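You operate a simulated robot arm through the tools that you are given. There is no shell and no other tool. Be economical: measure what you need, move in short steps, check, and stop when the job is done.

You are at the controls of a simulated two-armed robot. One attempt, no reset.

TASK
Take the perforated panel and leave it on the top of the wooden bench with blue legs. Take the white panel on the middle shelf of the black cart and put it away on the long bench top. Take the cream box on the upper shelf of the low rack and put it away on the top of the wooden bench with blue legs. Any order will do.

Only the result counts: the job must be done as asked and must still hold three seconds after the hand-in. Knocking over, shifting, dropping, spilling or breaking anything else fails it.

THE ROBOT
Two 7-joint arms with two-finger grippers on one trunk, on a base that drives. Base frame: it is fixed to the floor where the robot stands at the start and does not move with it; the origin is under the middle of the robot, x ahead of it, y to its left, z up; the surface under the hand at the start is at about z = 860. Lengths are in mm, angles in degrees, forces in N, time in s.
The left shoulder is at the start at [60, 179, 1108], the right one opposite. With the tool pointing down near the work surface each hand reaches from about 280 to 660 mm from the robot's upright axis, wherever it stands, measured 20 degrees to its own side. Places, roughly: cream box [-8250, 1500, 1250]; long bench top [600, 700, 900]; perforated panel (15x15x4 cm) [500, -100, 900]; top of the wooden bench with blue legs [-3800, 300, 900]; white panel [250, 6750, 500]. Payload 1.96 kg a hand.
The TCP of each hand is the grasp point between the finger pads, 20 mm short of the fingertips. In the tool frame z runs along the fingers and y along their closing line. Largest opening 72 mm; the body of the gripper starts 38 mm behind the TCP.
Orientation is told as [roll, pitch, yaw] about the base's x, y, z axes, in that order, counted from this pose: with the fingers straight down and closing along the base's y, the tool's x points along the base's -x, its y along +y and its z along -z.

THE INTERFACE
- The arms move only by the tool drive_tool. It takes "left_moves", "right_moves" or both (then of equal length, played together; a hand with none holds still); each is a list of rows, each a list of 7 numbers: the shift along the tool's x, y, z in units of 500 mm (1.0 is 500 mm), then the turn, a rotation vector about the tool's x, y, z in units of 120 degrees (1.0 is 120 degrees), then the closure in counts, from 0 (fully open) to 255 (shut). In form: [[dx, dy, dz, ax, ay, az, claw], ...]. A call has 1 to 10 rows; each row is the pose to reach, as a shift and turn from the pose commanded when the call began, along the tool's axes at that moment. A call with a number of a shift or a turn outside -1 to 1 is refused whole. Each row takes 0.2 s and may step no farther than 50 mm and 8.6 degrees from the row before; otherwise, or with a gripper value out of range, the whole call is refused. Where a pose cannot be reached the arm comes as near as it can. A force on the tool above 40 N (or 10 N above the force at the start of the call, whichever is more), or a blocked arm, ends the call early, and 0.2 s more pass. The fingers move at their own pace (about 153 mm/s each) and stop on an object; they squeeze with about 27 N. The grip force told is the motor's: it shows also when the fingers shut on nothing. Time passes only in rows, and 0.2 s behind the last, so rows that repeat a pose let the fingers close. It gives the time, the measured TCP pose, the force on the tool (base axes), the opening and the grip force at its end, in the units of the frame above (readings bear some noise), with the torque about the TCP (base axes, N m) and any sound that the robot's microphone picked up.
- Cameras (640 x 400 px; columns grow to the right, rows downward): "scene" is now at [16.8, 5.4, 1657.4]; the picture's right is [0.07, -1.00, 0.00], its down [-0.76, -0.06, -0.64] and it looks along [0.64, 0.05, -0.77] (base axes); focal length 248 px, centre (320, 200). "left" rides on the left gripper at [71, -19, -82] in its tool frame; the picture's right is [0.26, 0.97, 0.00], its down [-0.67, 0.18, -0.72] and it looks along [-0.69, 0.19, 0.70] (tool axes); focal length 280 px, centre (320, 200). "right" rides on the right gripper at [71, 19, -82] in its tool frame; the picture's right is [-0.26, 0.97, 0.00], its down [-0.67, -0.18, -0.72] and it looks along [-0.69, -0.19, 0.70] (tool axes); focal length 280 px, centre (320, 200). There is no depth. A picture from a camera that has moved, and an enlarged one, comes with that camera's place and axes in the base frame and with its lens.
- camera(camera): a new picture of that camera. It takes no simulated time.
- raise_lower(by): slides the trunk up (or, below 0, down) by that many mm; the arms and the scene camera ride with it, the base frame stays. It gives what a move gives, with no picture.
- steer(legs): drives the robot by 1 to 6 legs, each [ahead, left, turn to the left] in mm, mm and degrees, along the robot's own axes; the way and the turn of a leg run together, so that a leg with both is an arc; at most 1500 mm and 180 degrees a leg. The arms and the cameras ride along, it lands a little off, and it stops where it bumps. It gives what a move gives.
- head_to(pan, tilt): turns the head with the scene camera to pan (to the left, within 86 degrees either way) and tilt (down, from -29 to 69), counted from straight ahead of the robot. It gives what a move gives.
- close_up(camera, box): a new picture of the part [left, top, right, bottom] of that camera's present view, enlarged. It takes no simulated time.
- close_job(): hands the job in; it is judged then, once.

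Work in short steps. Places have to be worked out from the pictures, the camera data and where the tool is seen: move nearer, look again, correct. Check each grasp and each placing, and mend what went wrong. You have 165 turns and 138 pictures in all, those below and enlarged ones among them. Open the grippers and draw the arms clear of the work before you hand the job in, unless the task says otherwise.

The tools are called by a JSON object that holds its "op" and its "data". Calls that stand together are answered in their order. drive_tool: Moves the arms, as the interface text tells. Its arguments: {"type":"object","properties":{"left_moves":{"type":"array","items":{"type":"array","items":{"type":"number"}}},"right_moves":{"type":"array","items":{"type":"array","items":{"type":"number"}}}},"required":[]} The other tools are called the same way: raise_lower (by) slides the trunk up or down; steer (legs) drives the base; head_to (pan, tilt) turns the head that bears the scene camera; camera (camera) takes a picture; close_up (camera, box) takes an enlarged picture of a part of a camera's view; close_job () hands the job in.

At the start:

```text
clock: 0.0
left_position: [451.2, 245.8, 1073.1]
left_ee_rot: [0.0, 0.0, -0.1]
left_ft_force: [0.3, -0.1, 0.8]
left_wrist_torque: [0.01, 0.03, -0.02]
left_width: 72.2
left_grasp_force: 0.1
right_position: [376.0, -139.2, 1135.8]
right_ee_rot: [-0.1, 0.0, -0.1]
right_ft_force: [0.7, 0.8, -0.1]
right_wrist_torque: [-0.05, -0.01, 0.01]
right_width: 71.9
right_grasp_force: 0.0
trunk travel left (down, up): [-753.0, 237.0]
robot x, y, heading: [-3.1, 6.5, 0.2]
head pan, tilt: [4.2, 49.9]
```

scene: 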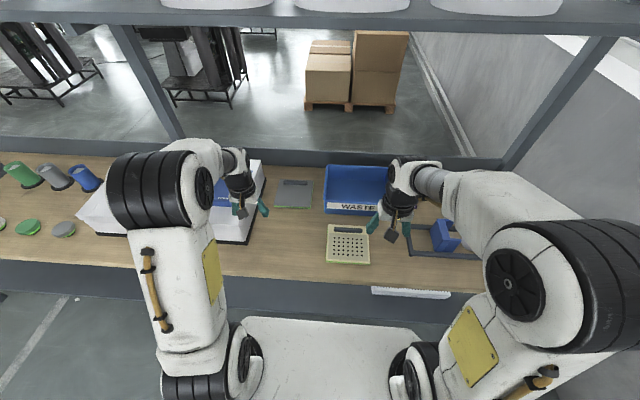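
right: 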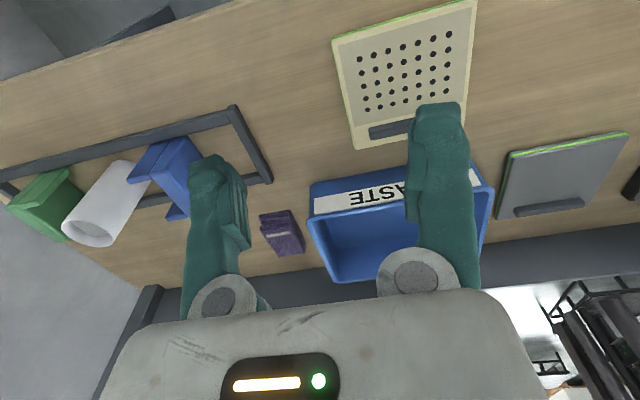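
left: 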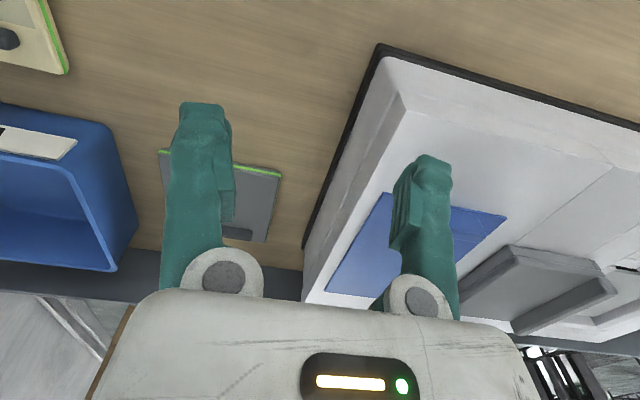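

The perforated panel shows near (348,243) in the scene view. I enlarge it from both views to see its grip feature.

{"op": "close_up", "data": {"camera": "right", "box": [300, 0, 520, 160]}}

{"op": "close_up", "data": {"camera": "scene", "box": [240, 150, 500, 310]}}

```text
2.50 times, centred on (410, 80) of right
camera zoom: at [305.1, -120.4, 1217.0], right [0.26, 0.97, 0.0], down [0.67, -0.18, 0.72], along [0.69, -0.19, -0.7], focal length 701 px, centre (95, 500)
```

zoom: 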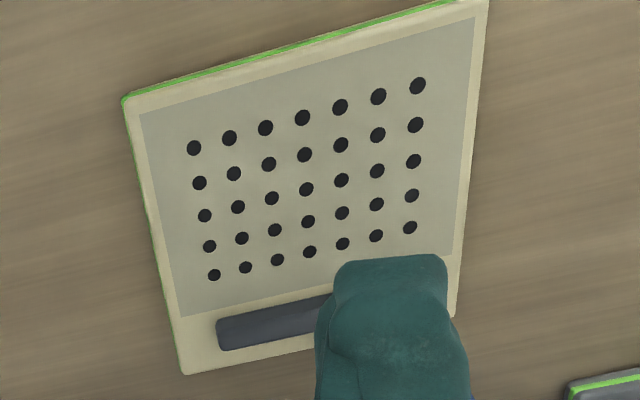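

```text
2.46 times, centred on (370, 230) of scene
camera zoom: at [16.8, 5.4, 1657.4], right [0.07, -1.0, 0.0], down [-0.76, -0.06, -0.64], along [0.64, 0.05, -0.77], focal length 612 px, centre (197, 126)
```

zoom: 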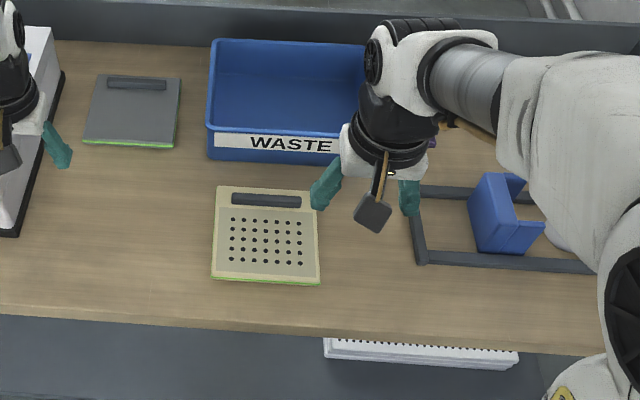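

The panel is about centred at [470,-59] with a raised grey handle along y at about [517,-58]. I bring the right hand above it, turning so that the fingers close along x.

{"op": "drive_tool", "data": {"right_moves": [[-0.028, 0.016, 0.02, 0, 0, 0.07, 0], [-0.056, 0.032, 0.04, 0, 0, 0.14, 0], [-0.084, 0.048, 0.06, 0, 0, 0.21, 0], [-0.112, 0.064, 0.08, 0, 0, 0.28, 0], [-0.14, 0.08, 0.1, 0, 0, 0.35, 0], [-0.168, 0.096, 0.12, 0, 0, 0.42, 0], [-0.196, 0.112, 0.14, 0, 0, 0.49, 0], [-0.224, 0.128, 0.16, 0, 0, 0.56, 0], [-0.252, 0.144, 0.18, 0, 0, 0.63, 0], [-0.282, 0.162, 0.2, 0, 0, 0.7, 0]]}}

```text
clock: 2.2
left_position: [451.7, 246.2, 1074.5]
left_ee_rot: [-0.1, 0.0, 0.1]
left_ft_force: [0.2, -0.1, 0.6]
left_wrist_torque: [-0.02, 0.02, 0.04]
left_width: 72.3
left_grasp_force: 0.0
right_position: [517.7, -58.6, 1034.8]
right_ee_rot: [0.0, 0.0, -84.1]
right_ft_force: [0.3, -0.6, 0.4]
right_wrist_torque: [0.0, -0.05, -0.01]
right_width: 72.1
right_grasp_force: 0.1
trunk travel left (down, up): [-753.0, 237.0]
robot x, y, heading: [-0.2, 1.8, 0.0]
head pan, tilt: [4.2, 49.9]
```

The hand is over the handle at yaw -84. I finish the turn, lower 60 mm and look.

{"op": "drive_tool", "data": {"right_moves": [[0, 0, 0.06, 0, 0, 0.049, 0], [0, 0, 0.12, 0, 0, 0.049, 0]]}}

{"op": "camera", "data": {"camera": "right"}}

{"op": "close_up", "data": {"camera": "scene", "box": [260, 150, 440, 280]}}

```text
clock: 2.8
left_position: [452.3, 244.7, 1073.6]
left_ee_rot: [0.1, 0.0, 0.1]
left_ft_force: [0.0, 0.0, 0.3]
left_wrist_torque: [0.01, 0.02, -0.02]
left_width: 72.2
left_grasp_force: 0.1
right_position: [517.2, -58.5, 974.7]
right_ee_rot: [0.1, 0.0, -89.9]
right_ft_force: [-0.3, -0.4, -0.3]
right_wrist_torque: [-0.01, -0.03, -0.03]
right_width: 72.0
right_grasp_force: 0.1
trunk travel left (down, up): [-753.0, 237.0]
robot x, y, heading: [0.3, -2.2, 0.1]
head pan, tilt: [4.2, 49.9]
```

```text
132 pictures are left
camera right: at [536.6, 11.4, 1056.5], right [0.97, -0.26, 0.0], down [-0.18, -0.67, 0.72], along [-0.19, -0.69, -0.7], focal length 280 px, centre (320, 200)
```

right: 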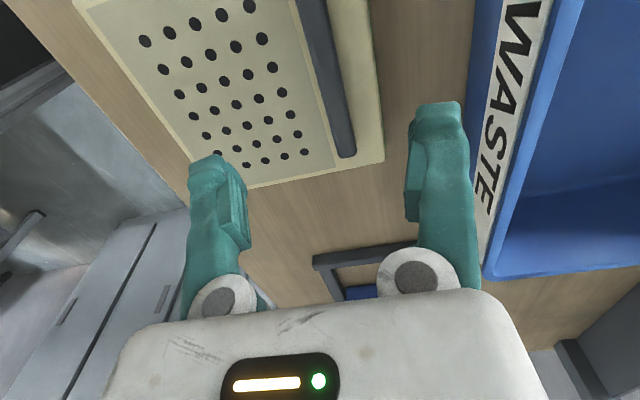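

```text
3.08 times, centred on (350, 215) of scene
camera zoom: at [17.7, 5.5, 1657.4], right [0.07, -1.0, 0.0], down [-0.76, -0.06, -0.64], along [0.64, 0.05, -0.77], focal length 764 px, centre (228, 154)
```

zoom: 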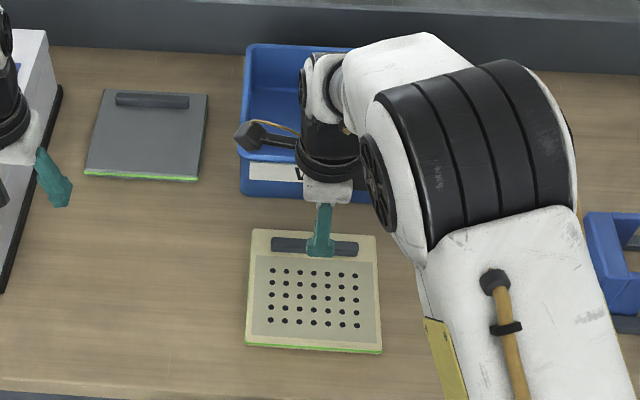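

The handle lies between the fingers, at about x=521. I shift 3 mm and lower to z≈920, then look again.

{"op": "drive_tool", "data": {"right_moves": [[0, 0.006, 0.055, 0, 0, 0, 0], [0, 0.006, 0.11, 0, 0, 0, 0]]}}

{"op": "camera", "data": {"camera": "right"}}

{"op": "close_up", "data": {"camera": "left", "box": [0, 0, 320, 200]}}

```text
clock: 3.4
left_position: [450.7, 246.7, 1074.0]
left_ee_rot: [0.0, 0.0, 0.0]
left_ft_force: [0.0, 0.0, 0.1]
left_wrist_torque: [0.0, 0.02, -0.01]
left_width: 72.0
left_grasp_force: 0.2
right_position: [520.9, -59.1, 920.4]
right_ee_rot: [0.0, 0.0, -89.9]
right_ft_force: [0.9, 1.1, 0.9]
right_wrist_torque: [-0.01, 0.04, 0.02]
right_width: 71.9
right_grasp_force: 0.0
trunk travel left (down, up): [-753.0, 237.0]
robot x, y, heading: [3.0, -0.4, -0.2]
head pan, tilt: [4.2, 49.9]
```

```text
130 pictures are left
camera right: at [539.8, 12.6, 1002.5], right [0.97, -0.26, 0.0], down [-0.18, -0.67, 0.72], along [-0.19, -0.69, -0.7], focal length 280 px, centre (320, 200)
```

right: 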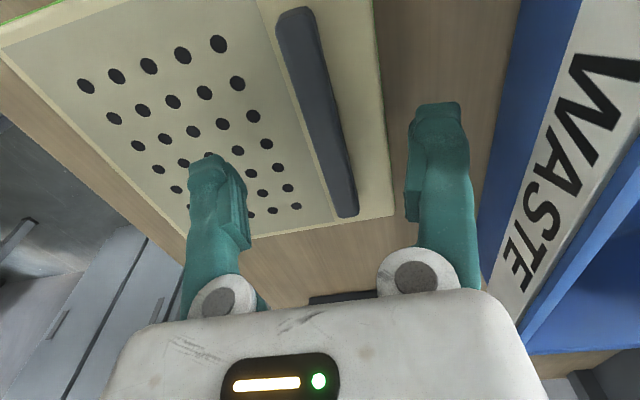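

```text
2.00 times, centred on (160, 100) of left
camera zoom: at [382.0, 225.6, 1155.4], right [-0.26, 0.97, 0.0], down [0.67, 0.18, 0.72], along [0.69, 0.19, -0.7], focal length 561 px, centre (640, 400)
```

zoom: 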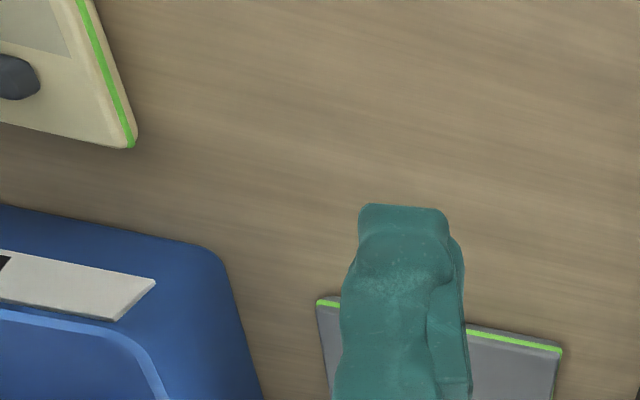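

The handle axis is at x≈523, with ends at y≈-8 and -110. I go on down in small steps and watch the force.

{"op": "drive_tool", "data": {"right_moves": [[0, 0.004, 0.02, 0, 0, 0, 0], [0, 0.004, 0.034, 0, 0, 0, 0], [0, 0.004, 0.044, 0, 0, 0, 0]]}}

{"op": "camera", "data": {"camera": "right"}}

```text
clock: 4.2
left_position: [451.9, 245.1, 1074.6]
left_ee_rot: [-0.1, -0.2, 0.1]
left_ft_force: [0.4, 0.1, 0.3]
left_wrist_torque: [0.0, 0.0, 0.01]
left_width: 72.3
left_grasp_force: 0.0
right_position: [522.5, -58.7, 899.1]
right_ee_rot: [0.0, 0.0, -89.9]
right_ft_force: [-0.2, -0.1, 1.5]
right_wrist_torque: [0.02, 0.09, 0.01]
right_width: 71.9
right_grasp_force: 0.0
trunk travel left (down, up): [-753.0, 237.0]
robot x, y, heading: [-0.3, 0.4, -0.1]
head pan, tilt: [4.2, 49.9]
```

```text
128 pictures are left
camera right: at [541.2, 12.4, 981.0], right [0.97, -0.26, 0.0], down [-0.18, -0.67, 0.72], along [-0.19, -0.69, -0.7], focal length 280 px, centre (320, 200)
```

right: 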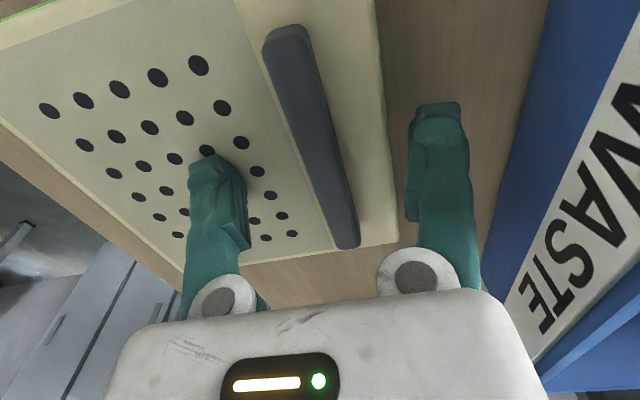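

Force is still about nil with the tips at z≈879. I lower 4 mm more.

{"op": "drive_tool", "data": {"right_moves": [[0, 0, 0.004, 0, 0, 0, 0], [0, 0, 0.008, 0, 0, 0, 0]]}}

```text
clock: 5.0
left_position: [448.1, 244.5, 1076.7]
left_ee_rot: [-0.1, -0.1, 0.0]
left_ft_force: [-0.1, 0.0, 0.0]
left_wrist_torque: [0.0, 0.03, -0.03]
left_width: 72.3
left_grasp_force: 0.1
right_position: [523.2, -58.5, 899.2]
right_ee_rot: [0.5, 0.1, -89.9]
right_ft_force: [-6.8, -1.2, 20.0]
right_wrist_torque: [-0.02, 0.94, 0.1]
right_width: 71.7
right_grasp_force: 0.0
trunk travel left (down, up): [-753.0, 237.0]
robot x, y, heading: [0.9, -1.2, -0.2]
head pan, tilt: [4.2, 49.9]
stopped in row 2 (right hand): the force on the tool passed its limit at 42 N (the readings are from after the stop); the commanded pose is now the measured one
```

The tips met the plate at z≈879. I rise 3 mm and close on the handle.

{"op": "drive_tool", "data": {"right_moves": [[0, 0, -0.007, 0, 0, 0, 0], [0, 0, -0.007, 0, 0, 0, 255], [0, 0, -0.007, 0, 0, 0, 255], [0, 0, -0.007, 0, 0, 0, 255]]}}

```text
clock: 6.0
left_position: [449.1, 246.0, 1075.3]
left_ee_rot: [0.1, -0.1, 0.0]
left_ft_force: [-0.6, -0.7, 0.1]
left_wrist_torque: [0.05, -0.03, 0.0]
left_width: 71.6
left_grasp_force: 0.0
right_position: [522.4, -57.9, 900.5]
right_ee_rot: [0.4, 0.0, -89.9]
right_ft_force: [-4.3, 0.9, 10.9]
right_wrist_torque: [-0.01, 0.08, -0.01]
right_width: 13.1
right_grasp_force: 26.9
trunk travel left (down, up): [-753.0, 237.0]
robot x, y, heading: [1.0, 0.2, -0.1]
head pan, tilt: [4.2, 49.9]
```

The grip is on at a width of 13 mm. I lift 150 mm slowly and look.

{"op": "drive_tool", "data": {"right_moves": [[0, 0, -0.02, 0, 0, 0, 255], [0, 0, -0.05, 0, 0, 0, 255], [0, 0, -0.1, 0, 0, 0, 255], [0, 0, -0.15, 0, 0, 0, 255], [0, 0, -0.2, 0, 0, 0, 255], [0, 0, -0.25, 0, 0, 0, 255], [0, 0, -0.3, 0, 0, 0, 255]]}}

{"op": "camera", "data": {"camera": "scene"}}

{"op": "camera", "data": {"camera": "right"}}

```text
clock: 7.6
left_position: [451.1, 243.6, 1074.6]
left_ee_rot: [0.0, 0.0, 0.0]
left_ft_force: [-0.4, -0.5, 0.2]
left_wrist_torque: [-0.02, 0.01, -0.02]
left_width: 71.9
left_grasp_force: 0.0
right_position: [522.7, -58.9, 1051.5]
right_ee_rot: [0.4, 0.1, -89.9]
right_ft_force: [-0.8, 0.3, -3.2]
right_wrist_torque: [0.0, -0.08, 0.01]
right_width: 13.4
right_grasp_force: 26.9
trunk travel left (down, up): [-753.0, 237.0]
robot x, y, heading: [-3.8, -2.1, 0.2]
head pan, tilt: [4.2, 49.9]
```

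```text
127 pictures are left
camera scene: at [16.4, 5.0, 1657.4], right [0.07, -1.0, 0.0], down [-0.76, -0.06, -0.64], along [0.64, 0.05, -0.77], focal length 248 px, centre (320, 200)
```

scene: 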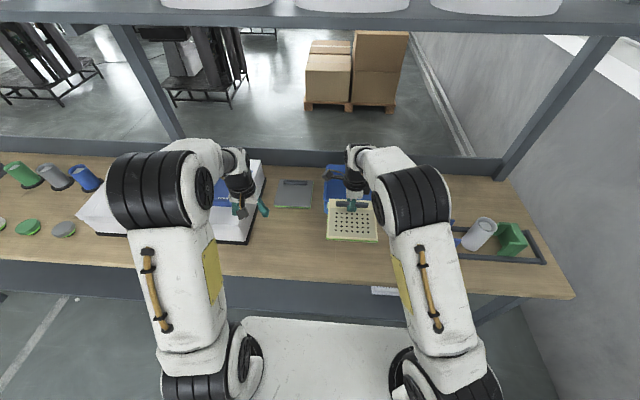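

```text
126 pictures are left
camera right: at [541.1, 12.8, 1133.2], right [0.97, -0.26, 0.01], down [-0.19, -0.67, 0.71], along [-0.18, -0.69, -0.7], focal length 280 px, centre (320, 200)
```

right: 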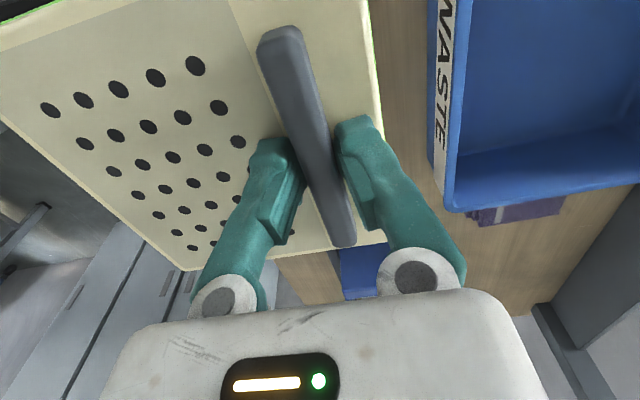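

The panel is held cleanly (about 0.3 kg). Before driving I look to the left and the right.

{"op": "head_to", "data": {"pan": 86, "tilt": 25}}

{"op": "camera", "data": {"camera": "scene"}}

{"op": "head_to", "data": {"pan": -86, "tilt": 25}}

{"op": "camera", "data": {"camera": "scene"}}

```text
clock: 9.1
left_position: [451.2, 245.4, 1073.7]
left_ee_rot: [0.0, 0.1, 0.0]
left_ft_force: [0.6, 1.2, -1.1]
left_wrist_torque: [-0.02, 0.02, 0.02]
left_width: 72.0
left_grasp_force: 0.2
right_position: [523.9, -58.6, 1051.4]
right_ee_rot: [0.4, -0.1, -89.8]
right_ft_force: [-0.6, -0.3, -1.9]
right_wrist_torque: [-0.03, -0.04, 0.01]
right_width: 13.4
right_grasp_force: 27.0
trunk travel left (down, up): [-753.0, 237.0]
robot x, y, heading: [-0.2, 0.8, 0.2]
head pan, tilt: [85.9, 25.0]
```

```text
125 pictures are left
camera scene: at [-53.1, 91.6, 1694.8], right [1.0, -0.07, 0.0], down [-0.03, -0.42, -0.91], along [0.06, 0.9, -0.42], focal length 248 px, centre (320, 200)
```

scene: 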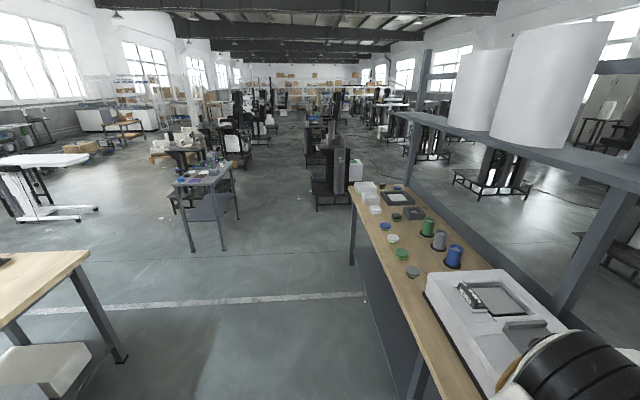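

```text
clock: 11.7
left_position: [450.7, 245.6, 1076.1]
left_ee_rot: [0.0, 0.0, 0.1]
left_ft_force: [-1.1, -0.4, 0.1]
left_wrist_torque: [0.01, 0.02, 0.01]
left_width: 71.9
left_grasp_force: 0.1
right_position: [522.3, -57.5, 1050.8]
right_ee_rot: [0.4, 0.0, -89.9]
right_ft_force: [-0.2, -0.8, -2.1]
right_wrist_torque: [-0.03, -0.04, -0.06]
right_width: 13.0
right_grasp_force: 26.6
trunk travel left (down, up): [-753.0, 237.0]
robot x, y, heading: [4.9, -1.7, -0.1]
head pan, tilt: [-85.9, 25.0]
```

```text
124 pictures are left
camera scene: at [-53.1, -92.2, 1694.8], right [-1.0, -0.07, 0.0], down [-0.03, 0.42, -0.91], along [0.06, -0.9, -0.42], focal length 248 px, centre (320, 200)
```

scene: 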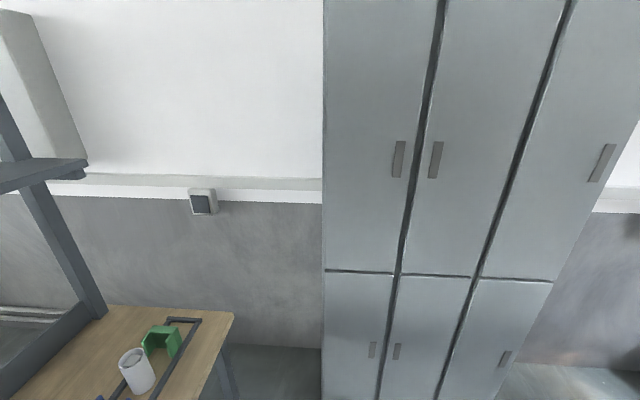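

To the left a bench corner lies near [-1180,1210], and there are cabinets to the right. I back up 550 mm and turn left 90 degrees, with a look toward the rear.

{"op": "steer", "data": {"legs": [[-550, 0, 0], [0, 0, 90]]}}

{"op": "head_to", "data": {"pan": 80, "tilt": 15}}

{"op": "camera", "data": {"camera": "scene"}}

```text
clock: 18.7
left_position: [-796.7, 455.1, 1074.0]
left_ee_rot: [0.1, 0.0, 89.6]
left_ft_force: [-0.6, 0.1, 0.5]
left_wrist_torque: [0.01, 0.01, -0.04]
left_width: 71.8
left_grasp_force: 0.0
right_position: [-493.1, 523.9, 1051.4]
right_ee_rot: [0.4, -0.1, -0.4]
right_ft_force: [0.3, 0.0, -2.2]
right_wrist_torque: [0.05, -0.02, 0.02]
right_width: 13.0
right_grasp_force: 27.2
trunk travel left (down, up): [-753.0, 237.0]
robot x, y, heading: [-556.0, 1.5, 89.6]
head pan, tilt: [-85.9, 25.0]
```

```text
clock: 21.3
left_position: [-795.7, 455.0, 1073.5]
left_ee_rot: [0.1, 0.0, 89.5]
left_ft_force: [-0.1, 0.2, 0.0]
left_wrist_torque: [0.0, -0.02, -0.02]
left_width: 71.8
left_grasp_force: 0.1
right_position: [-491.0, 525.4, 1050.9]
right_ee_rot: [0.4, 0.0, -0.3]
right_ft_force: [-0.2, 0.6, -1.8]
right_wrist_torque: [0.11, 0.0, -0.03]
right_width: 12.9
right_grasp_force: 26.5
trunk travel left (down, up): [-753.0, 237.0]
robot x, y, heading: [-552.3, 2.5, 89.5]
head pan, tilt: [80.0, 15.0]
```

```text
123 pictures are left
camera scene: at [-646.2, -41.0, 1711.0], right [0.18, 0.98, 0.0], down [0.25, -0.05, -0.97], along [-0.95, 0.17, -0.26], focal length 248 px, centre (320, 200)
```

scene: 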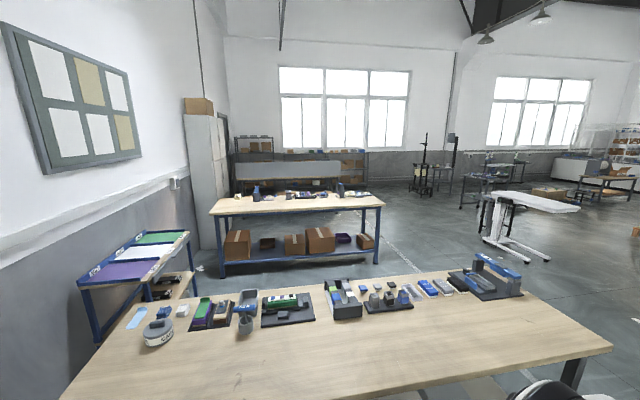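

Two benches are in view: a near one at x≈-1230..-1830, y≈-750..1220, and behind it the blue-legged bench at x≈-3440..-4060, y≈-765..1266. I go round the near bench's end by driving to y≈1700 and turning toward -x.

{"op": "steer", "data": {"legs": [[1500, 0, 0], [200, 0, 0]]}}

{"op": "head_to", "data": {"pan": 60, "tilt": 35}}

{"op": "camera", "data": {"camera": "scene"}}

```text
clock: 29.8
left_position: [-812.1, 2133.2, 1075.5]
left_ee_rot: [0.0, 0.0, 90.8]
left_ft_force: [-0.1, -1.1, 0.2]
left_wrist_torque: [0.0, -0.01, 0.01]
left_width: 72.0
left_grasp_force: 0.1
right_position: [-510.4, 2209.6, 1051.6]
right_ee_rot: [0.4, 0.0, 1.0]
right_ft_force: [-0.4, 0.4, -0.4]
right_wrist_torque: [0.07, 0.0, -0.01]
right_width: 13.3
right_grasp_force: 27.3
trunk travel left (down, up): [-753.0, 237.0]
robot x, y, heading: [-559.8, 1685.4, 90.9]
head pan, tilt: [80.0, 15.0]
```

```text
clock: 30.6
left_position: [-811.8, 2132.8, 1074.4]
left_ee_rot: [0.0, 0.0, 90.8]
left_ft_force: [0.0, -0.2, -0.5]
left_wrist_torque: [-0.05, -0.01, 0.0]
left_width: 72.3
left_grasp_force: 0.1
right_position: [-510.2, 2209.0, 1051.9]
right_ee_rot: [0.5, 0.1, 0.9]
right_ft_force: [0.2, -0.9, -1.9]
right_wrist_torque: [0.09, 0.0, 0.02]
right_width: 12.9
right_grasp_force: 26.6
trunk travel left (down, up): [-753.0, 237.0]
robot x, y, heading: [-562.6, 1687.0, 90.7]
head pan, tilt: [60.0, 35.0]
```

```text
122 pictures are left
camera scene: at [-636.7, 1668.2, 1679.1], right [0.49, 0.87, 0.0], down [0.5, -0.28, -0.82], along [-0.72, 0.4, -0.57], focal length 248 px, centre (320, 200)
```

scene: 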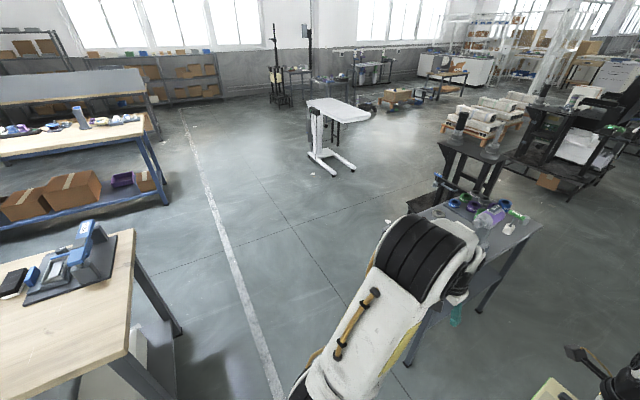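

The way ahead to -x is clear, with the bench corner at y≈1220 and the grey table from y≈2400. I turn to face -x and drive to about x=-2500.

{"op": "steer", "data": {"legs": [[0, 0, 89.3], [1500, 0, 0], [450, 0, 0]]}}

{"op": "head_to", "data": {"pan": 35, "tilt": 25}}

{"op": "camera", "data": {"camera": "scene"}}

```text
clock: 44.4
left_position: [-3002.0, 1433.0, 1074.1]
left_ee_rot: [0.0, -0.1, 179.8]
left_ft_force: [0.0, 0.2, 0.1]
left_wrist_torque: [0.03, 0.01, -0.02]
left_width: 71.9
left_grasp_force: 0.0
right_position: [-3074.3, 1737.5, 1051.2]
right_ee_rot: [0.4, 0.0, 90.0]
right_ft_force: [0.1, -0.5, -1.6]
right_wrist_torque: [-0.03, 0.05, 0.01]
right_width: 13.3
right_grasp_force: 27.2
trunk travel left (down, up): [-753.0, 237.0]
robot x, y, heading: [-2549.4, 1676.7, 180.0]
head pan, tilt: [60.0, 35.0]
```

```text
clock: 45.3
left_position: [-3002.1, 1432.9, 1073.6]
left_ee_rot: [-0.1, 0.0, 179.9]
left_ft_force: [0.2, 0.2, 0.0]
left_wrist_torque: [-0.01, -0.02, 0.0]
left_width: 72.1
left_grasp_force: 0.1
right_position: [-3073.0, 1736.4, 1051.8]
right_ee_rot: [0.5, 0.0, 90.0]
right_ft_force: [0.6, -0.7, -1.3]
right_wrist_torque: [-0.02, 0.08, 0.02]
right_width: 13.0
right_grasp_force: 26.6
trunk travel left (down, up): [-753.0, 237.0]
robot x, y, heading: [-2548.6, 1673.7, 179.9]
head pan, tilt: [35.0, 25.0]
```

```text
121 pictures are left
camera scene: at [-2565.9, 1624.2, 1694.8], right [-0.57, 0.82, 0.0], down [0.35, 0.24, -0.91], along [-0.74, -0.52, -0.42], focal length 248 px, centre (320, 200)
```

scene: 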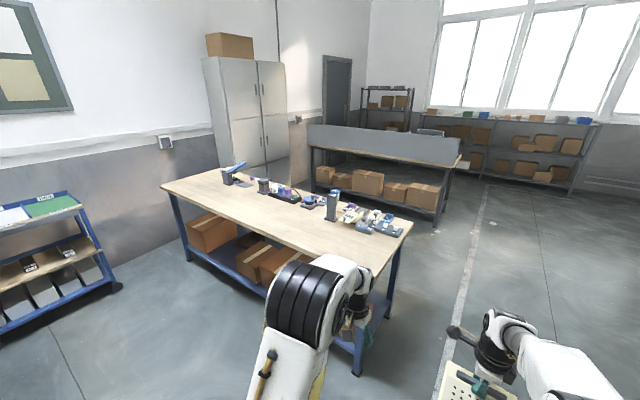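

The near strip of the blue bench is clear along most of its length. I strafe along it to y≈300 and look.

{"op": "steer", "data": {"legs": [[0, 1370, 0], [150, 0, 0]]}}

{"op": "head_to", "data": {"pan": 0, "tilt": 40}}

{"op": "camera", "data": {"camera": "scene"}}

```text
clock: 53.1
left_position: [-3171.6, 76.4, 1074.4]
left_ee_rot: [0.0, 0.0, 179.0]
left_ft_force: [0.6, -0.5, -1.1]
left_wrist_torque: [0.0, 0.01, -0.01]
left_width: 72.0
left_grasp_force: 0.0
right_position: [-3237.2, 381.2, 1050.9]
right_ee_rot: [0.4, 0.0, 89.0]
right_ft_force: [0.0, 0.0, -1.0]
right_wrist_torque: [-0.03, 0.08, -0.05]
right_width: 13.3
right_grasp_force: 27.2
trunk travel left (down, up): [-753.0, 237.0]
robot x, y, heading: [-2714.9, 310.0, 179.0]
head pan, tilt: [35.0, 25.0]
```

```text
clock: 54.1
left_position: [-3172.0, 77.2, 1074.4]
left_ee_rot: [0.1, 0.0, 179.0]
left_ft_force: [0.4, -0.1, 0.0]
left_wrist_torque: [-0.02, -0.01, -0.03]
left_width: 71.8
left_grasp_force: 0.2
right_position: [-3237.6, 382.3, 1050.8]
right_ee_rot: [0.4, 0.1, 89.1]
right_ft_force: [-0.2, 0.7, -1.3]
right_wrist_torque: [-0.04, 0.11, 0.0]
right_width: 13.2
right_grasp_force: 27.0
trunk travel left (down, up): [-753.0, 237.0]
robot x, y, heading: [-2719.4, 312.5, 178.9]
head pan, tilt: [0.0, 40.0]
```

```text
120 pictures are left
camera scene: at [-2741.0, 314.2, 1671.5], right [0.02, 1.0, 0.0], down [0.64, -0.01, -0.77], along [-0.77, 0.01, -0.64], focal length 248 px, centre (320, 200)
```

scene: 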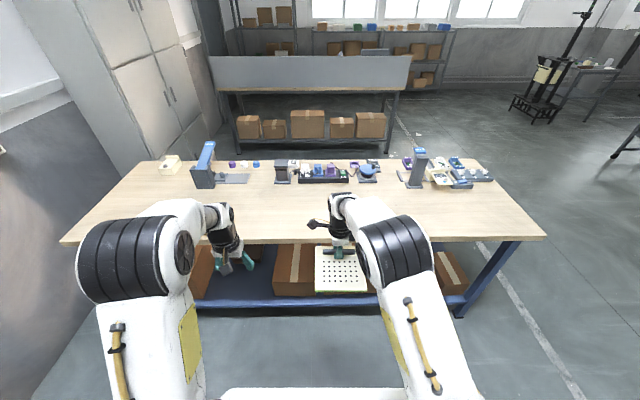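

The bench front edge is at about x=-3415..-3450 with the front half empty. I drive 280 ahead and check the height with a hand picture.

{"op": "steer", "data": {"legs": [[280, 0, 1]]}}

{"op": "camera", "data": {"camera": "scene"}}

{"op": "camera", "data": {"camera": "left"}}

```text
clock: 56.1
left_position: [-3445.4, 68.1, 1075.3]
left_ee_rot: [0.1, 0.0, -179.8]
left_ft_force: [-1.2, -1.1, 0.5]
left_wrist_torque: [0.01, 0.03, 0.01]
left_width: 72.1
left_grasp_force: 0.0
right_position: [-3518.9, 371.7, 1050.9]
right_ee_rot: [0.4, 0.0, 90.4]
right_ft_force: [-0.4, 0.4, -1.4]
right_wrist_torque: [-0.01, 0.05, -0.01]
right_width: 13.0
right_grasp_force: 26.9
trunk travel left (down, up): [-753.0, 237.0]
robot x, y, heading: [-2994.7, 314.6, -179.8]
head pan, tilt: [0.0, 40.0]
```

```text
119 pictures are left
camera scene: at [-3020.8, 315.5, 1671.5], right [-0.01, 1.0, 0.0], down [0.64, 0.0, -0.77], along [-0.77, 0.0, -0.64], focal length 248 px, centre (320, 200)
```

scene: 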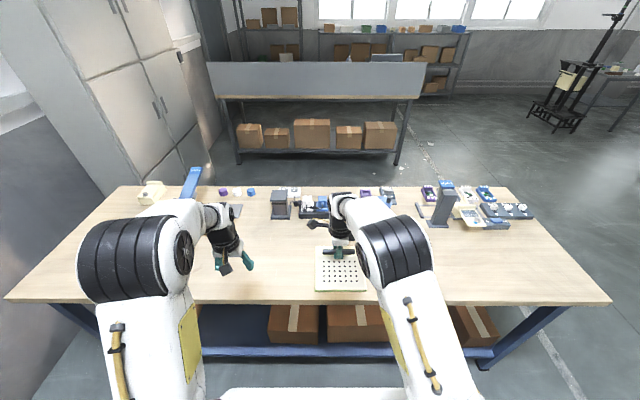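

```text
118 pictures are left
camera left: at [-3373.8, 87.0, 1155.7], right [0.27, -0.96, 0.0], down [-0.67, -0.19, 0.72], along [-0.69, -0.19, -0.7], focal length 280 px, centre (320, 200)
```

left: 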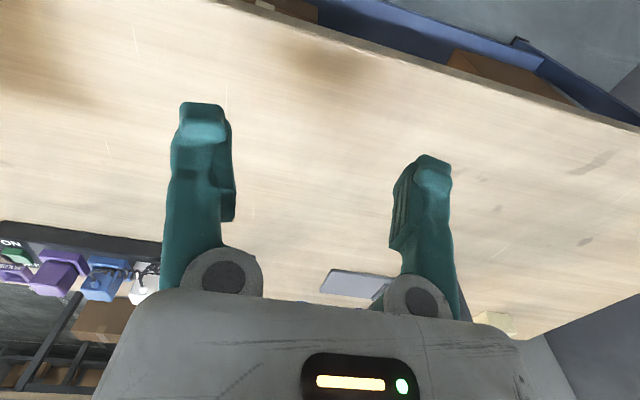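

Triangulating puts the edge at x≈-3451 and the top at z≈855. I extend 80 mm and lower to z≈920.

{"op": "drive_tool", "data": {"right_moves": [[0, 0.08, 0, 0, 0, 0, 255], [0, 0.16, 0.03, 0, 0, 0, 255], [0, 0.16, 0.1, 0, 0, 0, 255], [0, 0.16, 0.18, 0, 0, 0, 255], [0, 0.16, 0.23, 0, 0, 0, 255], [0, 0.16, 0.26, 0, 0, 0, 255]]}}

{"op": "camera", "data": {"camera": "scene"}}

```text
clock: 57.5
left_position: [-3442.5, 66.3, 1074.8]
left_ee_rot: [-0.1, -0.1, -179.7]
left_ft_force: [-0.4, 0.1, -0.7]
left_wrist_torque: [0.02, 0.02, -0.01]
left_width: 71.6
left_grasp_force: 0.1
right_position: [-3581.3, 405.1, 970.3]
right_ee_rot: [0.8, -0.1, 90.3]
right_ft_force: [0.2, -0.5, -2.0]
right_wrist_torque: [0.02, 0.11, 0.02]
right_width: 13.3
right_grasp_force: 26.6
right hand out of reach, approached as far as the arm can: row 1, 2, 3, 4, 5, 6
trunk travel left (down, up): [-753.0, 237.0]
robot x, y, heading: [-3000.9, 314.2, -180.1]
head pan, tilt: [0.0, 40.0]
```

```text
117 pictures are left
camera scene: at [-3018.7, 314.1, 1671.5], right [-0.01, 1.0, 0.0], down [0.64, 0.0, -0.77], along [-0.77, 0.0, -0.64], focal length 248 px, centre (320, 200)
```

scene: 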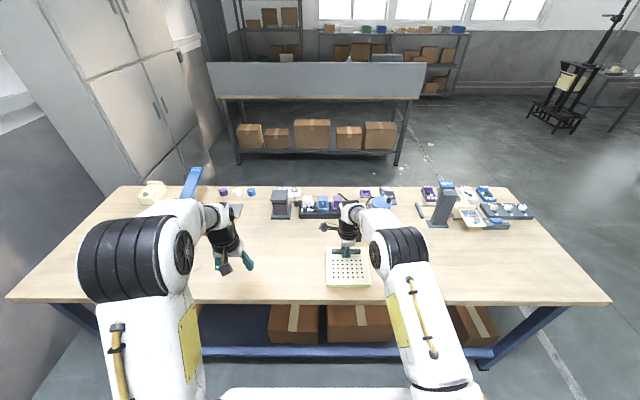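

The arm is at its reach limit at [-3581,405,970]. I drive 60 mm nearer and lower the trunk 55 mm instead.

{"op": "steer", "data": {"legs": [[60, 0, 0]]}}

{"op": "raise_lower", "data": {"by": -55}}

{"op": "camera", "data": {"camera": "right"}}

{"op": "camera", "data": {"camera": "left"}}

```text
clock: 58.4
left_position: [-3505.9, 66.8, 1074.5]
left_ee_rot: [0.1, 0.0, -179.7]
left_ft_force: [0.0, 0.0, -0.6]
left_wrist_torque: [0.04, -0.03, 0.02]
left_width: 72.1
left_grasp_force: 0.0
right_position: [-3643.8, 405.5, 968.3]
right_ee_rot: [0.8, -0.1, 90.3]
right_ft_force: [-0.5, 0.0, -2.0]
right_wrist_torque: [0.02, 0.06, -0.02]
right_width: 13.0
right_grasp_force: 26.5
trunk travel left (down, up): [-753.0, 237.0]
robot x, y, heading: [-3055.9, 311.1, -179.7]
head pan, tilt: [0.0, 40.0]
```

```text
clock: 59.4
left_position: [-3505.2, 67.0, 1020.5]
left_ee_rot: [0.0, 0.0, -179.7]
left_ft_force: [0.1, 1.3, -0.5]
left_wrist_torque: [0.01, 0.02, -0.01]
left_width: 72.0
left_grasp_force: 0.0
right_position: [-3644.6, 405.5, 914.3]
right_ee_rot: [0.8, 0.1, 90.4]
right_ft_force: [0.6, 0.1, -2.1]
right_wrist_torque: [0.02, 0.08, -0.03]
right_width: 13.1
right_grasp_force: 27.0
trunk travel left (down, up): [-698.0, 292.0]
robot x, y, heading: [-3053.5, 310.4, -179.5]
head pan, tilt: [0.0, 40.0]
```

```text
116 pictures are left
camera right: at [-3661.9, 334.2, 996.3], right [-0.97, 0.25, 0.01], down [0.19, 0.68, 0.71], along [0.17, 0.69, -0.7], focal length 280 px, centre (320, 200)
```

right: 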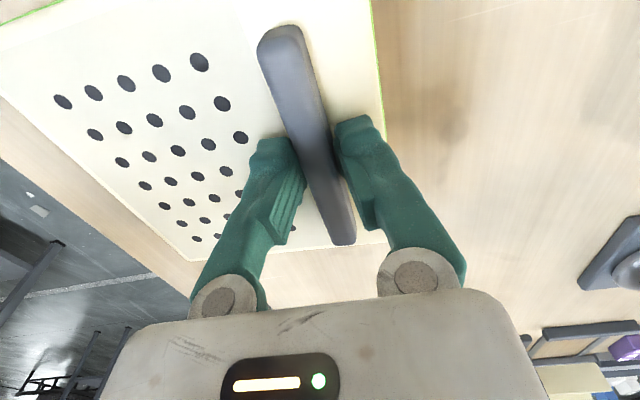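

```text
115 pictures are left
camera left: at [-3433.6, 86.6, 1100.9], right [0.27, -0.96, 0.0], down [-0.67, -0.19, 0.72], along [-0.69, -0.19, -0.7], focal length 280 px, centre (320, 200)
```

left: 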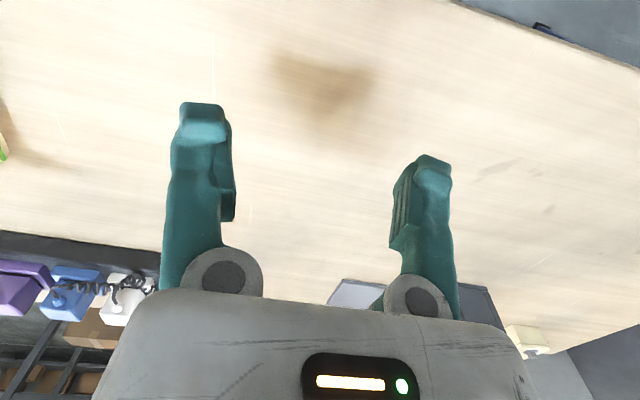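

The panel is fully over the bench top with a clear margin. I lower the trunk 9 mm to near contact.

{"op": "raise_lower", "data": {"by": -9}}

```text
clock: 60.0
left_position: [-3506.4, 68.4, 1010.7]
left_ee_rot: [0.0, 0.0, -179.7]
left_ft_force: [0.6, -0.9, -0.5]
left_wrist_torque: [0.06, -0.03, 0.03]
left_width: 72.1
left_grasp_force: 0.2
right_position: [-3645.0, 405.1, 903.7]
right_ee_rot: [0.7, 0.2, 90.4]
right_ft_force: [-0.2, -0.5, -2.2]
right_wrist_torque: [0.02, 0.07, 0.0]
right_width: 13.0
right_grasp_force: 27.2
trunk travel left (down, up): [-689.0, 301.0]
robot x, y, heading: [-3056.4, 313.6, -179.6]
head pan, tilt: [0.0, 40.0]
```

Still no contact force. I lower in 3 mm steps.

{"op": "raise_lower", "data": {"by": -3}}

{"op": "raise_lower", "data": {"by": -3}}

```text
clock: 60.5
left_position: [-3505.8, 68.6, 1007.2]
left_ee_rot: [0.1, 0.0, -179.7]
left_ft_force: [0.2, -0.5, 0.4]
left_wrist_torque: [-0.01, -0.04, 0.02]
left_width: 72.3
left_grasp_force: 0.1
right_position: [-3644.7, 403.7, 902.6]
right_ee_rot: [0.6, 0.1, 90.4]
right_ft_force: [0.6, -0.9, -1.9]
right_wrist_torque: [-0.02, 0.11, -0.04]
right_width: 13.0
right_grasp_force: 27.1
trunk travel left (down, up): [-686.0, 304.0]
robot x, y, heading: [-3057.0, 311.3, -179.6]
head pan, tilt: [0.0, 40.0]
```

```text
clock: 61.0
left_position: [-3504.7, 68.9, 1005.3]
left_ee_rot: [-0.1, -0.1, -179.7]
left_ft_force: [-0.2, -0.3, 0.0]
left_wrist_torque: [-0.03, 0.0, 0.0]
left_width: 71.9
left_grasp_force: 0.1
right_position: [-3643.5, 405.0, 901.1]
right_ee_rot: [1.1, 0.0, 90.4]
right_ft_force: [-2.4, 1.0, 18.6]
right_wrist_torque: [0.08, 0.04, 0.02]
right_width: 13.2
right_grasp_force: 27.1
trunk travel left (down, up): [-683.0, 307.0]
robot x, y, heading: [-3052.1, 312.4, -179.6]
head pan, tilt: [0.0, 40.0]
```

Contact at 18.6 N. I open the hand.

{"op": "drive_tool", "data": {"right_moves": [[0, 0, 0, 0, 0, 0, 0], [0, 0, 0, 0, 0, 0, 0], [0, 0, 0, 0, 0, 0, 0]]}}

{"op": "raise_lower", "data": {"by": 130}}

{"op": "camera", "data": {"camera": "scene"}}

```text
clock: 61.8
left_position: [-3504.7, 66.0, 1004.9]
left_ee_rot: [0.0, -0.1, -179.7]
left_ft_force: [-0.4, -0.2, -0.4]
left_wrist_torque: [0.02, 0.02, 0.02]
left_width: 72.0
left_grasp_force: 0.0
right_position: [-3643.4, 405.0, 899.6]
right_ee_rot: [0.8, 0.1, 90.4]
right_ft_force: [-0.9, -1.3, 14.4]
right_wrist_torque: [-0.02, -0.59, -0.05]
right_width: 71.9
right_grasp_force: 0.1
trunk travel left (down, up): [-683.0, 307.0]
robot x, y, heading: [-3052.4, 314.4, -179.6]
head pan, tilt: [0.0, 40.0]
```

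```text
clock: 63.4
left_position: [-3505.5, 68.2, 1134.1]
left_ee_rot: [0.0, 0.0, -179.7]
left_ft_force: [1.1, -0.1, 0.1]
left_wrist_torque: [0.01, 0.02, 0.02]
left_width: 72.3
left_grasp_force: 0.1
right_position: [-3645.6, 405.0, 1029.1]
right_ee_rot: [0.7, 0.1, 90.3]
right_ft_force: [0.0, 0.2, 0.8]
right_wrist_torque: [-0.02, 0.03, 0.0]
right_width: 72.1
right_grasp_force: 0.1
trunk travel left (down, up): [-813.0, 177.0]
robot x, y, heading: [-3054.8, 317.2, -180.0]
head pan, tilt: [0.0, 40.0]
```

```text
114 pictures are left
camera scene: at [-3081.5, 315.1, 1731.4], right [-0.01, 1.0, 0.0], down [0.64, 0.0, -0.77], along [-0.77, 0.0, -0.64], focal length 248 px, centre (320, 200)
```

scene: 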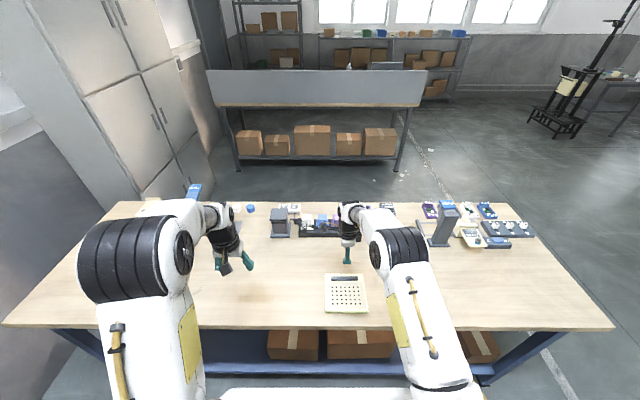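

The perforated panel sits well on the bench. I back off, strafe to y≈1850 and look down the aisle toward the rack.

{"op": "steer", "data": {"legs": [[-450, 0, 0], [0, -1500, 0]]}}

{"op": "head_to", "data": {"pan": 0, "tilt": 20}}

{"op": "camera", "data": {"camera": "scene"}}

```text
clock: 73.1
left_position: [-3077.8, 1555.8, 1134.7]
left_ee_rot: [0.0, 0.0, -178.4]
left_ft_force: [0.0, 0.0, -0.4]
left_wrist_torque: [0.02, -0.01, -0.01]
left_width: 72.0
left_grasp_force: 0.1
right_position: [-3223.5, 1889.3, 1029.8]
right_ee_rot: [0.6, -0.1, 91.7]
right_ft_force: [0.4, -0.1, 0.1]
right_wrist_torque: [-0.01, 0.03, 0.0]
right_width: 71.8
right_grasp_force: 0.0
trunk travel left (down, up): [-813.0, 177.0]
robot x, y, heading: [-2631.9, 1812.7, -178.6]
head pan, tilt: [0.0, 40.0]
```

```text
clock: 74.0
left_position: [-3078.8, 1556.6, 1135.3]
left_ee_rot: [0.0, 0.1, -178.4]
left_ft_force: [-0.7, -0.5, -0.5]
left_wrist_torque: [0.03, -0.02, 0.01]
left_width: 72.2
left_grasp_force: 0.1
right_position: [-3223.1, 1890.1, 1028.9]
right_ee_rot: [0.7, 0.3, 91.6]
right_ft_force: [-0.1, 0.1, -0.2]
right_wrist_torque: [0.02, 0.01, 0.0]
right_width: 71.8
right_grasp_force: 0.1
trunk travel left (down, up): [-813.0, 177.0]
robot x, y, heading: [-2632.9, 1812.0, -178.5]
head pan, tilt: [0.0, 20.0]
```

```text
113 pictures are left
camera scene: at [-2666.5, 1812.6, 1762.8], right [-0.03, 1.0, 0.0], down [0.34, 0.01, -0.94], along [-0.94, -0.03, -0.34], focal length 248 px, centre (320, 200)
```

scene: 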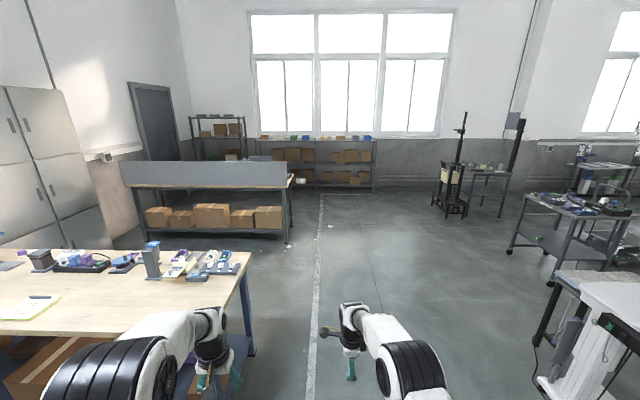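

The low rack is straight ahead below the windows. I enlarge its upper shelf.

{"op": "close_up", "data": {"camera": "scene", "box": [240, 120, 400, 220]}}

```text
4.00 times, centred on (320, 170) of scene
camera zoom: at [-2666.5, 1812.6, 1762.8], right [-0.03, 1.0, 0.0], down [0.34, 0.01, -0.94], along [-0.94, -0.03, -0.34], focal length 994 px, centre (320, 320)
```

zoom: 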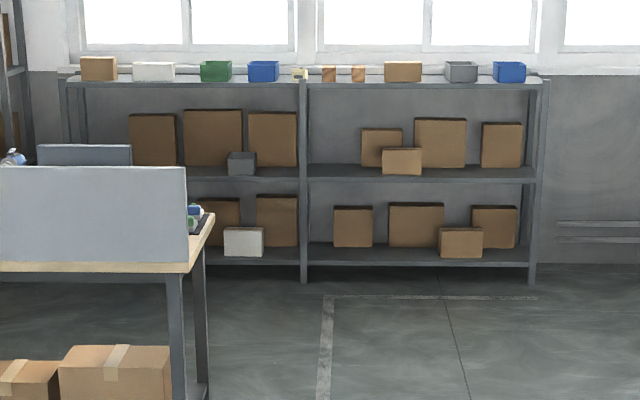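

The small cream box is at about y≈1520 on the top of the rack. I drive 4000 mm ahead along the clear aisle.

{"op": "steer", "data": {"legs": [[0, 0, -1.5], [1500, 0, 0], [1500, 0, 0], [1000, 0, 0]]}}

{"op": "camera", "data": {"camera": "scene"}}

```text
clock: 93.5
left_position: [-7083.3, 1664.1, 1134.6]
left_ee_rot: [0.0, 0.0, 178.2]
left_ft_force: [-0.2, 0.6, 0.2]
left_wrist_torque: [-0.01, -0.01, 0.01]
left_width: 71.9
left_grasp_force: 0.1
right_position: [-7208.4, 2005.7, 1028.9]
right_ee_rot: [0.6, 0.1, 88.3]
right_ft_force: [0.5, 0.0, -0.5]
right_wrist_torque: [0.02, 0.01, 0.0]
right_width: 71.9
right_grasp_force: 0.0
trunk travel left (down, up): [-813.0, 177.0]
robot x, y, heading: [-6626.4, 1897.5, 178.1]
head pan, tilt: [0.0, 20.0]
```

```text
111 pictures are left
camera scene: at [-6657.2, 1896.1, 1762.9], right [0.03, 1.0, 0.0], down [0.34, -0.01, -0.94], along [-0.94, 0.03, -0.34], focal length 248 px, centre (320, 200)
```

scene: 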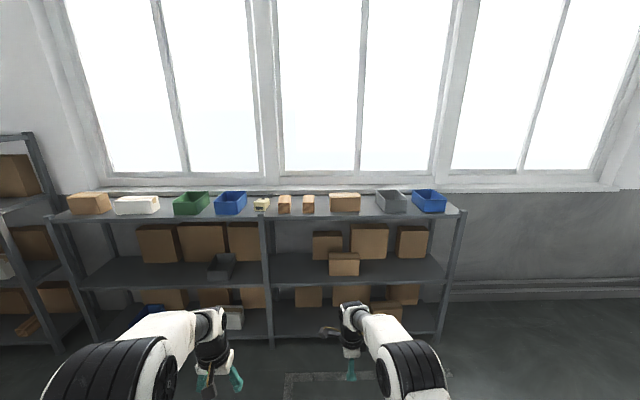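

The cream box is at (262,203). I enlarge it to see its shape.

{"op": "close_up", "data": {"camera": "scene", "box": [220, 180, 320, 240]}}

{"op": "raise_lower", "data": {"by": 170}}

```text
6.40 times, centred on (270, 210) of scene
camera zoom: at [-6657.2, 1896.1, 1762.9], right [0.03, 1.0, 0.0], down [0.34, -0.01, -0.94], along [-0.94, 0.03, -0.34], focal length 1590 px, centre (640, 136)
```

zoom: 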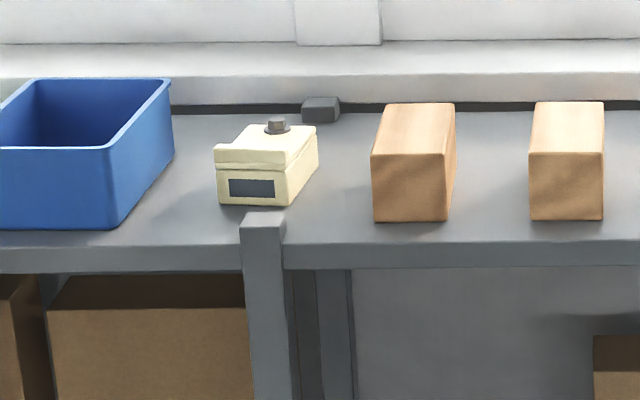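

```text
clock: 95.4
left_position: [-7083.9, 1665.5, 1304.7]
left_ee_rot: [0.0, 0.0, 178.2]
left_ft_force: [0.1, 0.1, 0.1]
left_wrist_torque: [0.05, -0.01, 0.02]
left_width: 71.8
left_grasp_force: 0.0
right_position: [-7208.3, 2006.2, 1196.8]
right_ee_rot: [0.6, 0.1, 88.3]
right_ft_force: [-0.8, 0.3, -0.5]
right_wrist_torque: [0.0, -0.01, 0.01]
right_width: 72.1
right_grasp_force: 0.0
trunk travel left (down, up): [-983.0, 7.0]
robot x, y, heading: [-6629.1, 1893.8, 178.0]
head pan, tilt: [0.0, 20.0]
```

The box is roughly 70 mm wide with a knob on top. The right hand is low and stretched, so I draw it in and up before going near the shelf.

{"op": "drive_tool", "data": {"right_moves": [[0, -0.06, -0.05, 0, 0, 0, 0], [0, -0.12, -0.1, 0, 0, 0, 0], [0, -0.18, -0.15, 0, 0, 0, 0], [0, -0.24, -0.2, 0, 0, 0, 0], [0, -0.3, -0.25, 0, 0, 0, 0], [0, -0.36, -0.3, 0, 0, 0, 0]]}}

{"op": "steer", "data": {"legs": [[700, 220, 2]]}}

{"op": "head_to", "data": {"pan": 0, "tilt": 40}}

{"op": "camera", "data": {"camera": "scene"}}

{"op": "camera", "data": {"camera": "left"}}

```text
clock: 96.8
left_position: [-7081.6, 1665.4, 1304.0]
left_ee_rot: [0.0, -0.1, 178.2]
left_ft_force: [1.1, 0.5, -0.2]
left_wrist_torque: [0.02, 0.02, 0.0]
left_width: 71.8
left_grasp_force: 0.1
right_position: [-7024.7, 2001.4, 1346.8]
right_ee_rot: [0.8, 0.2, 88.4]
right_ft_force: [1.1, -0.3, 0.1]
right_wrist_torque: [0.02, -0.02, -0.02]
right_width: 71.9
right_grasp_force: 0.1
trunk travel left (down, up): [-983.0, 7.0]
robot x, y, heading: [-6624.3, 1893.9, 178.2]
head pan, tilt: [0.0, 20.0]
```

```text
clock: 100.8
left_position: [-7781.7, 1451.2, 1304.8]
left_ee_rot: [0.0, -0.1, 179.2]
left_ft_force: [-0.6, 1.2, -0.4]
left_wrist_torque: [0.0, 0.01, -0.02]
left_width: 72.0
left_grasp_force: 0.0
right_position: [-7731.7, 1789.6, 1345.9]
right_ee_rot: [0.8, 0.0, 89.3]
right_ft_force: [0.0, -0.2, 0.4]
right_wrist_torque: [-0.04, -0.01, 0.01]
right_width: 72.0
right_grasp_force: 0.0
trunk travel left (down, up): [-983.0, 7.0]
robot x, y, heading: [-7329.9, 1695.1, 179.1]
head pan, tilt: [0.0, 20.0]
```

```text
clock: 101.6
left_position: [-7782.7, 1451.4, 1304.4]
left_ee_rot: [0.0, 0.1, 179.2]
left_ft_force: [-0.3, 0.3, 0.1]
left_wrist_torque: [0.02, 0.01, 0.02]
left_width: 72.1
left_grasp_force: 0.0
right_position: [-7733.7, 1789.7, 1344.7]
right_ee_rot: [0.8, -0.1, 89.2]
right_ft_force: [-0.6, 0.3, -0.2]
right_wrist_torque: [0.02, 0.03, 0.0]
right_width: 71.9
right_grasp_force: 0.1
trunk travel left (down, up): [-983.0, 7.0]
robot x, y, heading: [-7325.8, 1691.9, 179.2]
head pan, tilt: [0.0, 40.0]
```

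```text
109 pictures are left
camera scene: at [-7353.4, 1690.9, 1901.5], right [0.01, 1.0, 0.0], down [0.64, -0.01, -0.77], along [-0.77, 0.01, -0.64], focal length 248 px, centre (320, 200)
```

scene: 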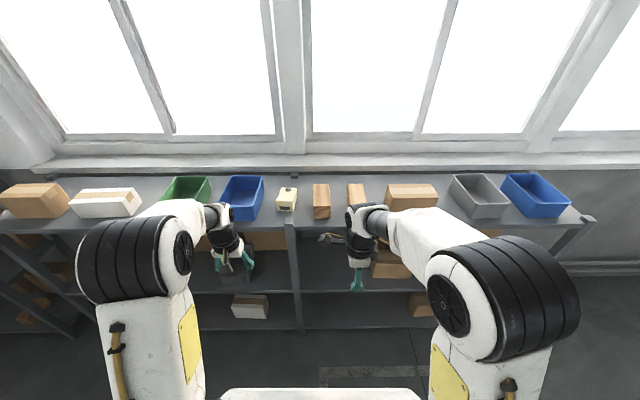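

```text
108 pictures are left
camera left: at [-7710.4, 1469.4, 1385.4], right [0.25, -0.97, 0.0], down [-0.68, -0.17, 0.72], along [-0.69, -0.18, -0.7], focal length 280 px, centre (320, 200)
```

left: 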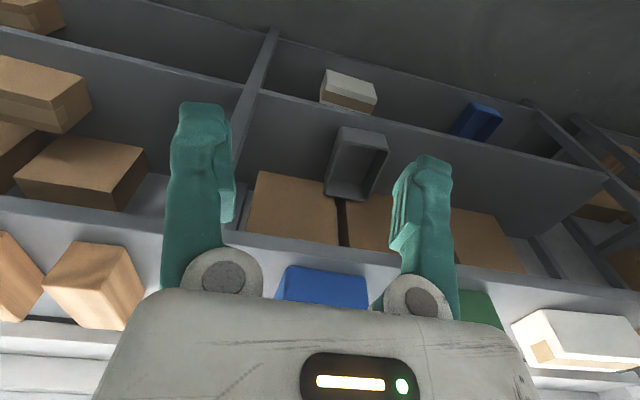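

{"op": "close_up", "data": {"camera": "scene", "box": [240, 160, 340, 230]}}

```text
5.71 times, centred on (290, 195) of scene
camera zoom: at [-7353.4, 1690.9, 1901.5], right [0.01, 1.0, 0.0], down [0.64, -0.01, -0.77], along [-0.77, 0.01, -0.64], focal length 1420 px, centre (491, 229)
```

zoom: 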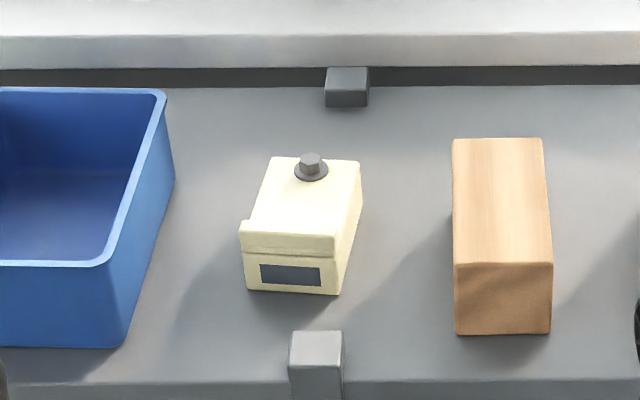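

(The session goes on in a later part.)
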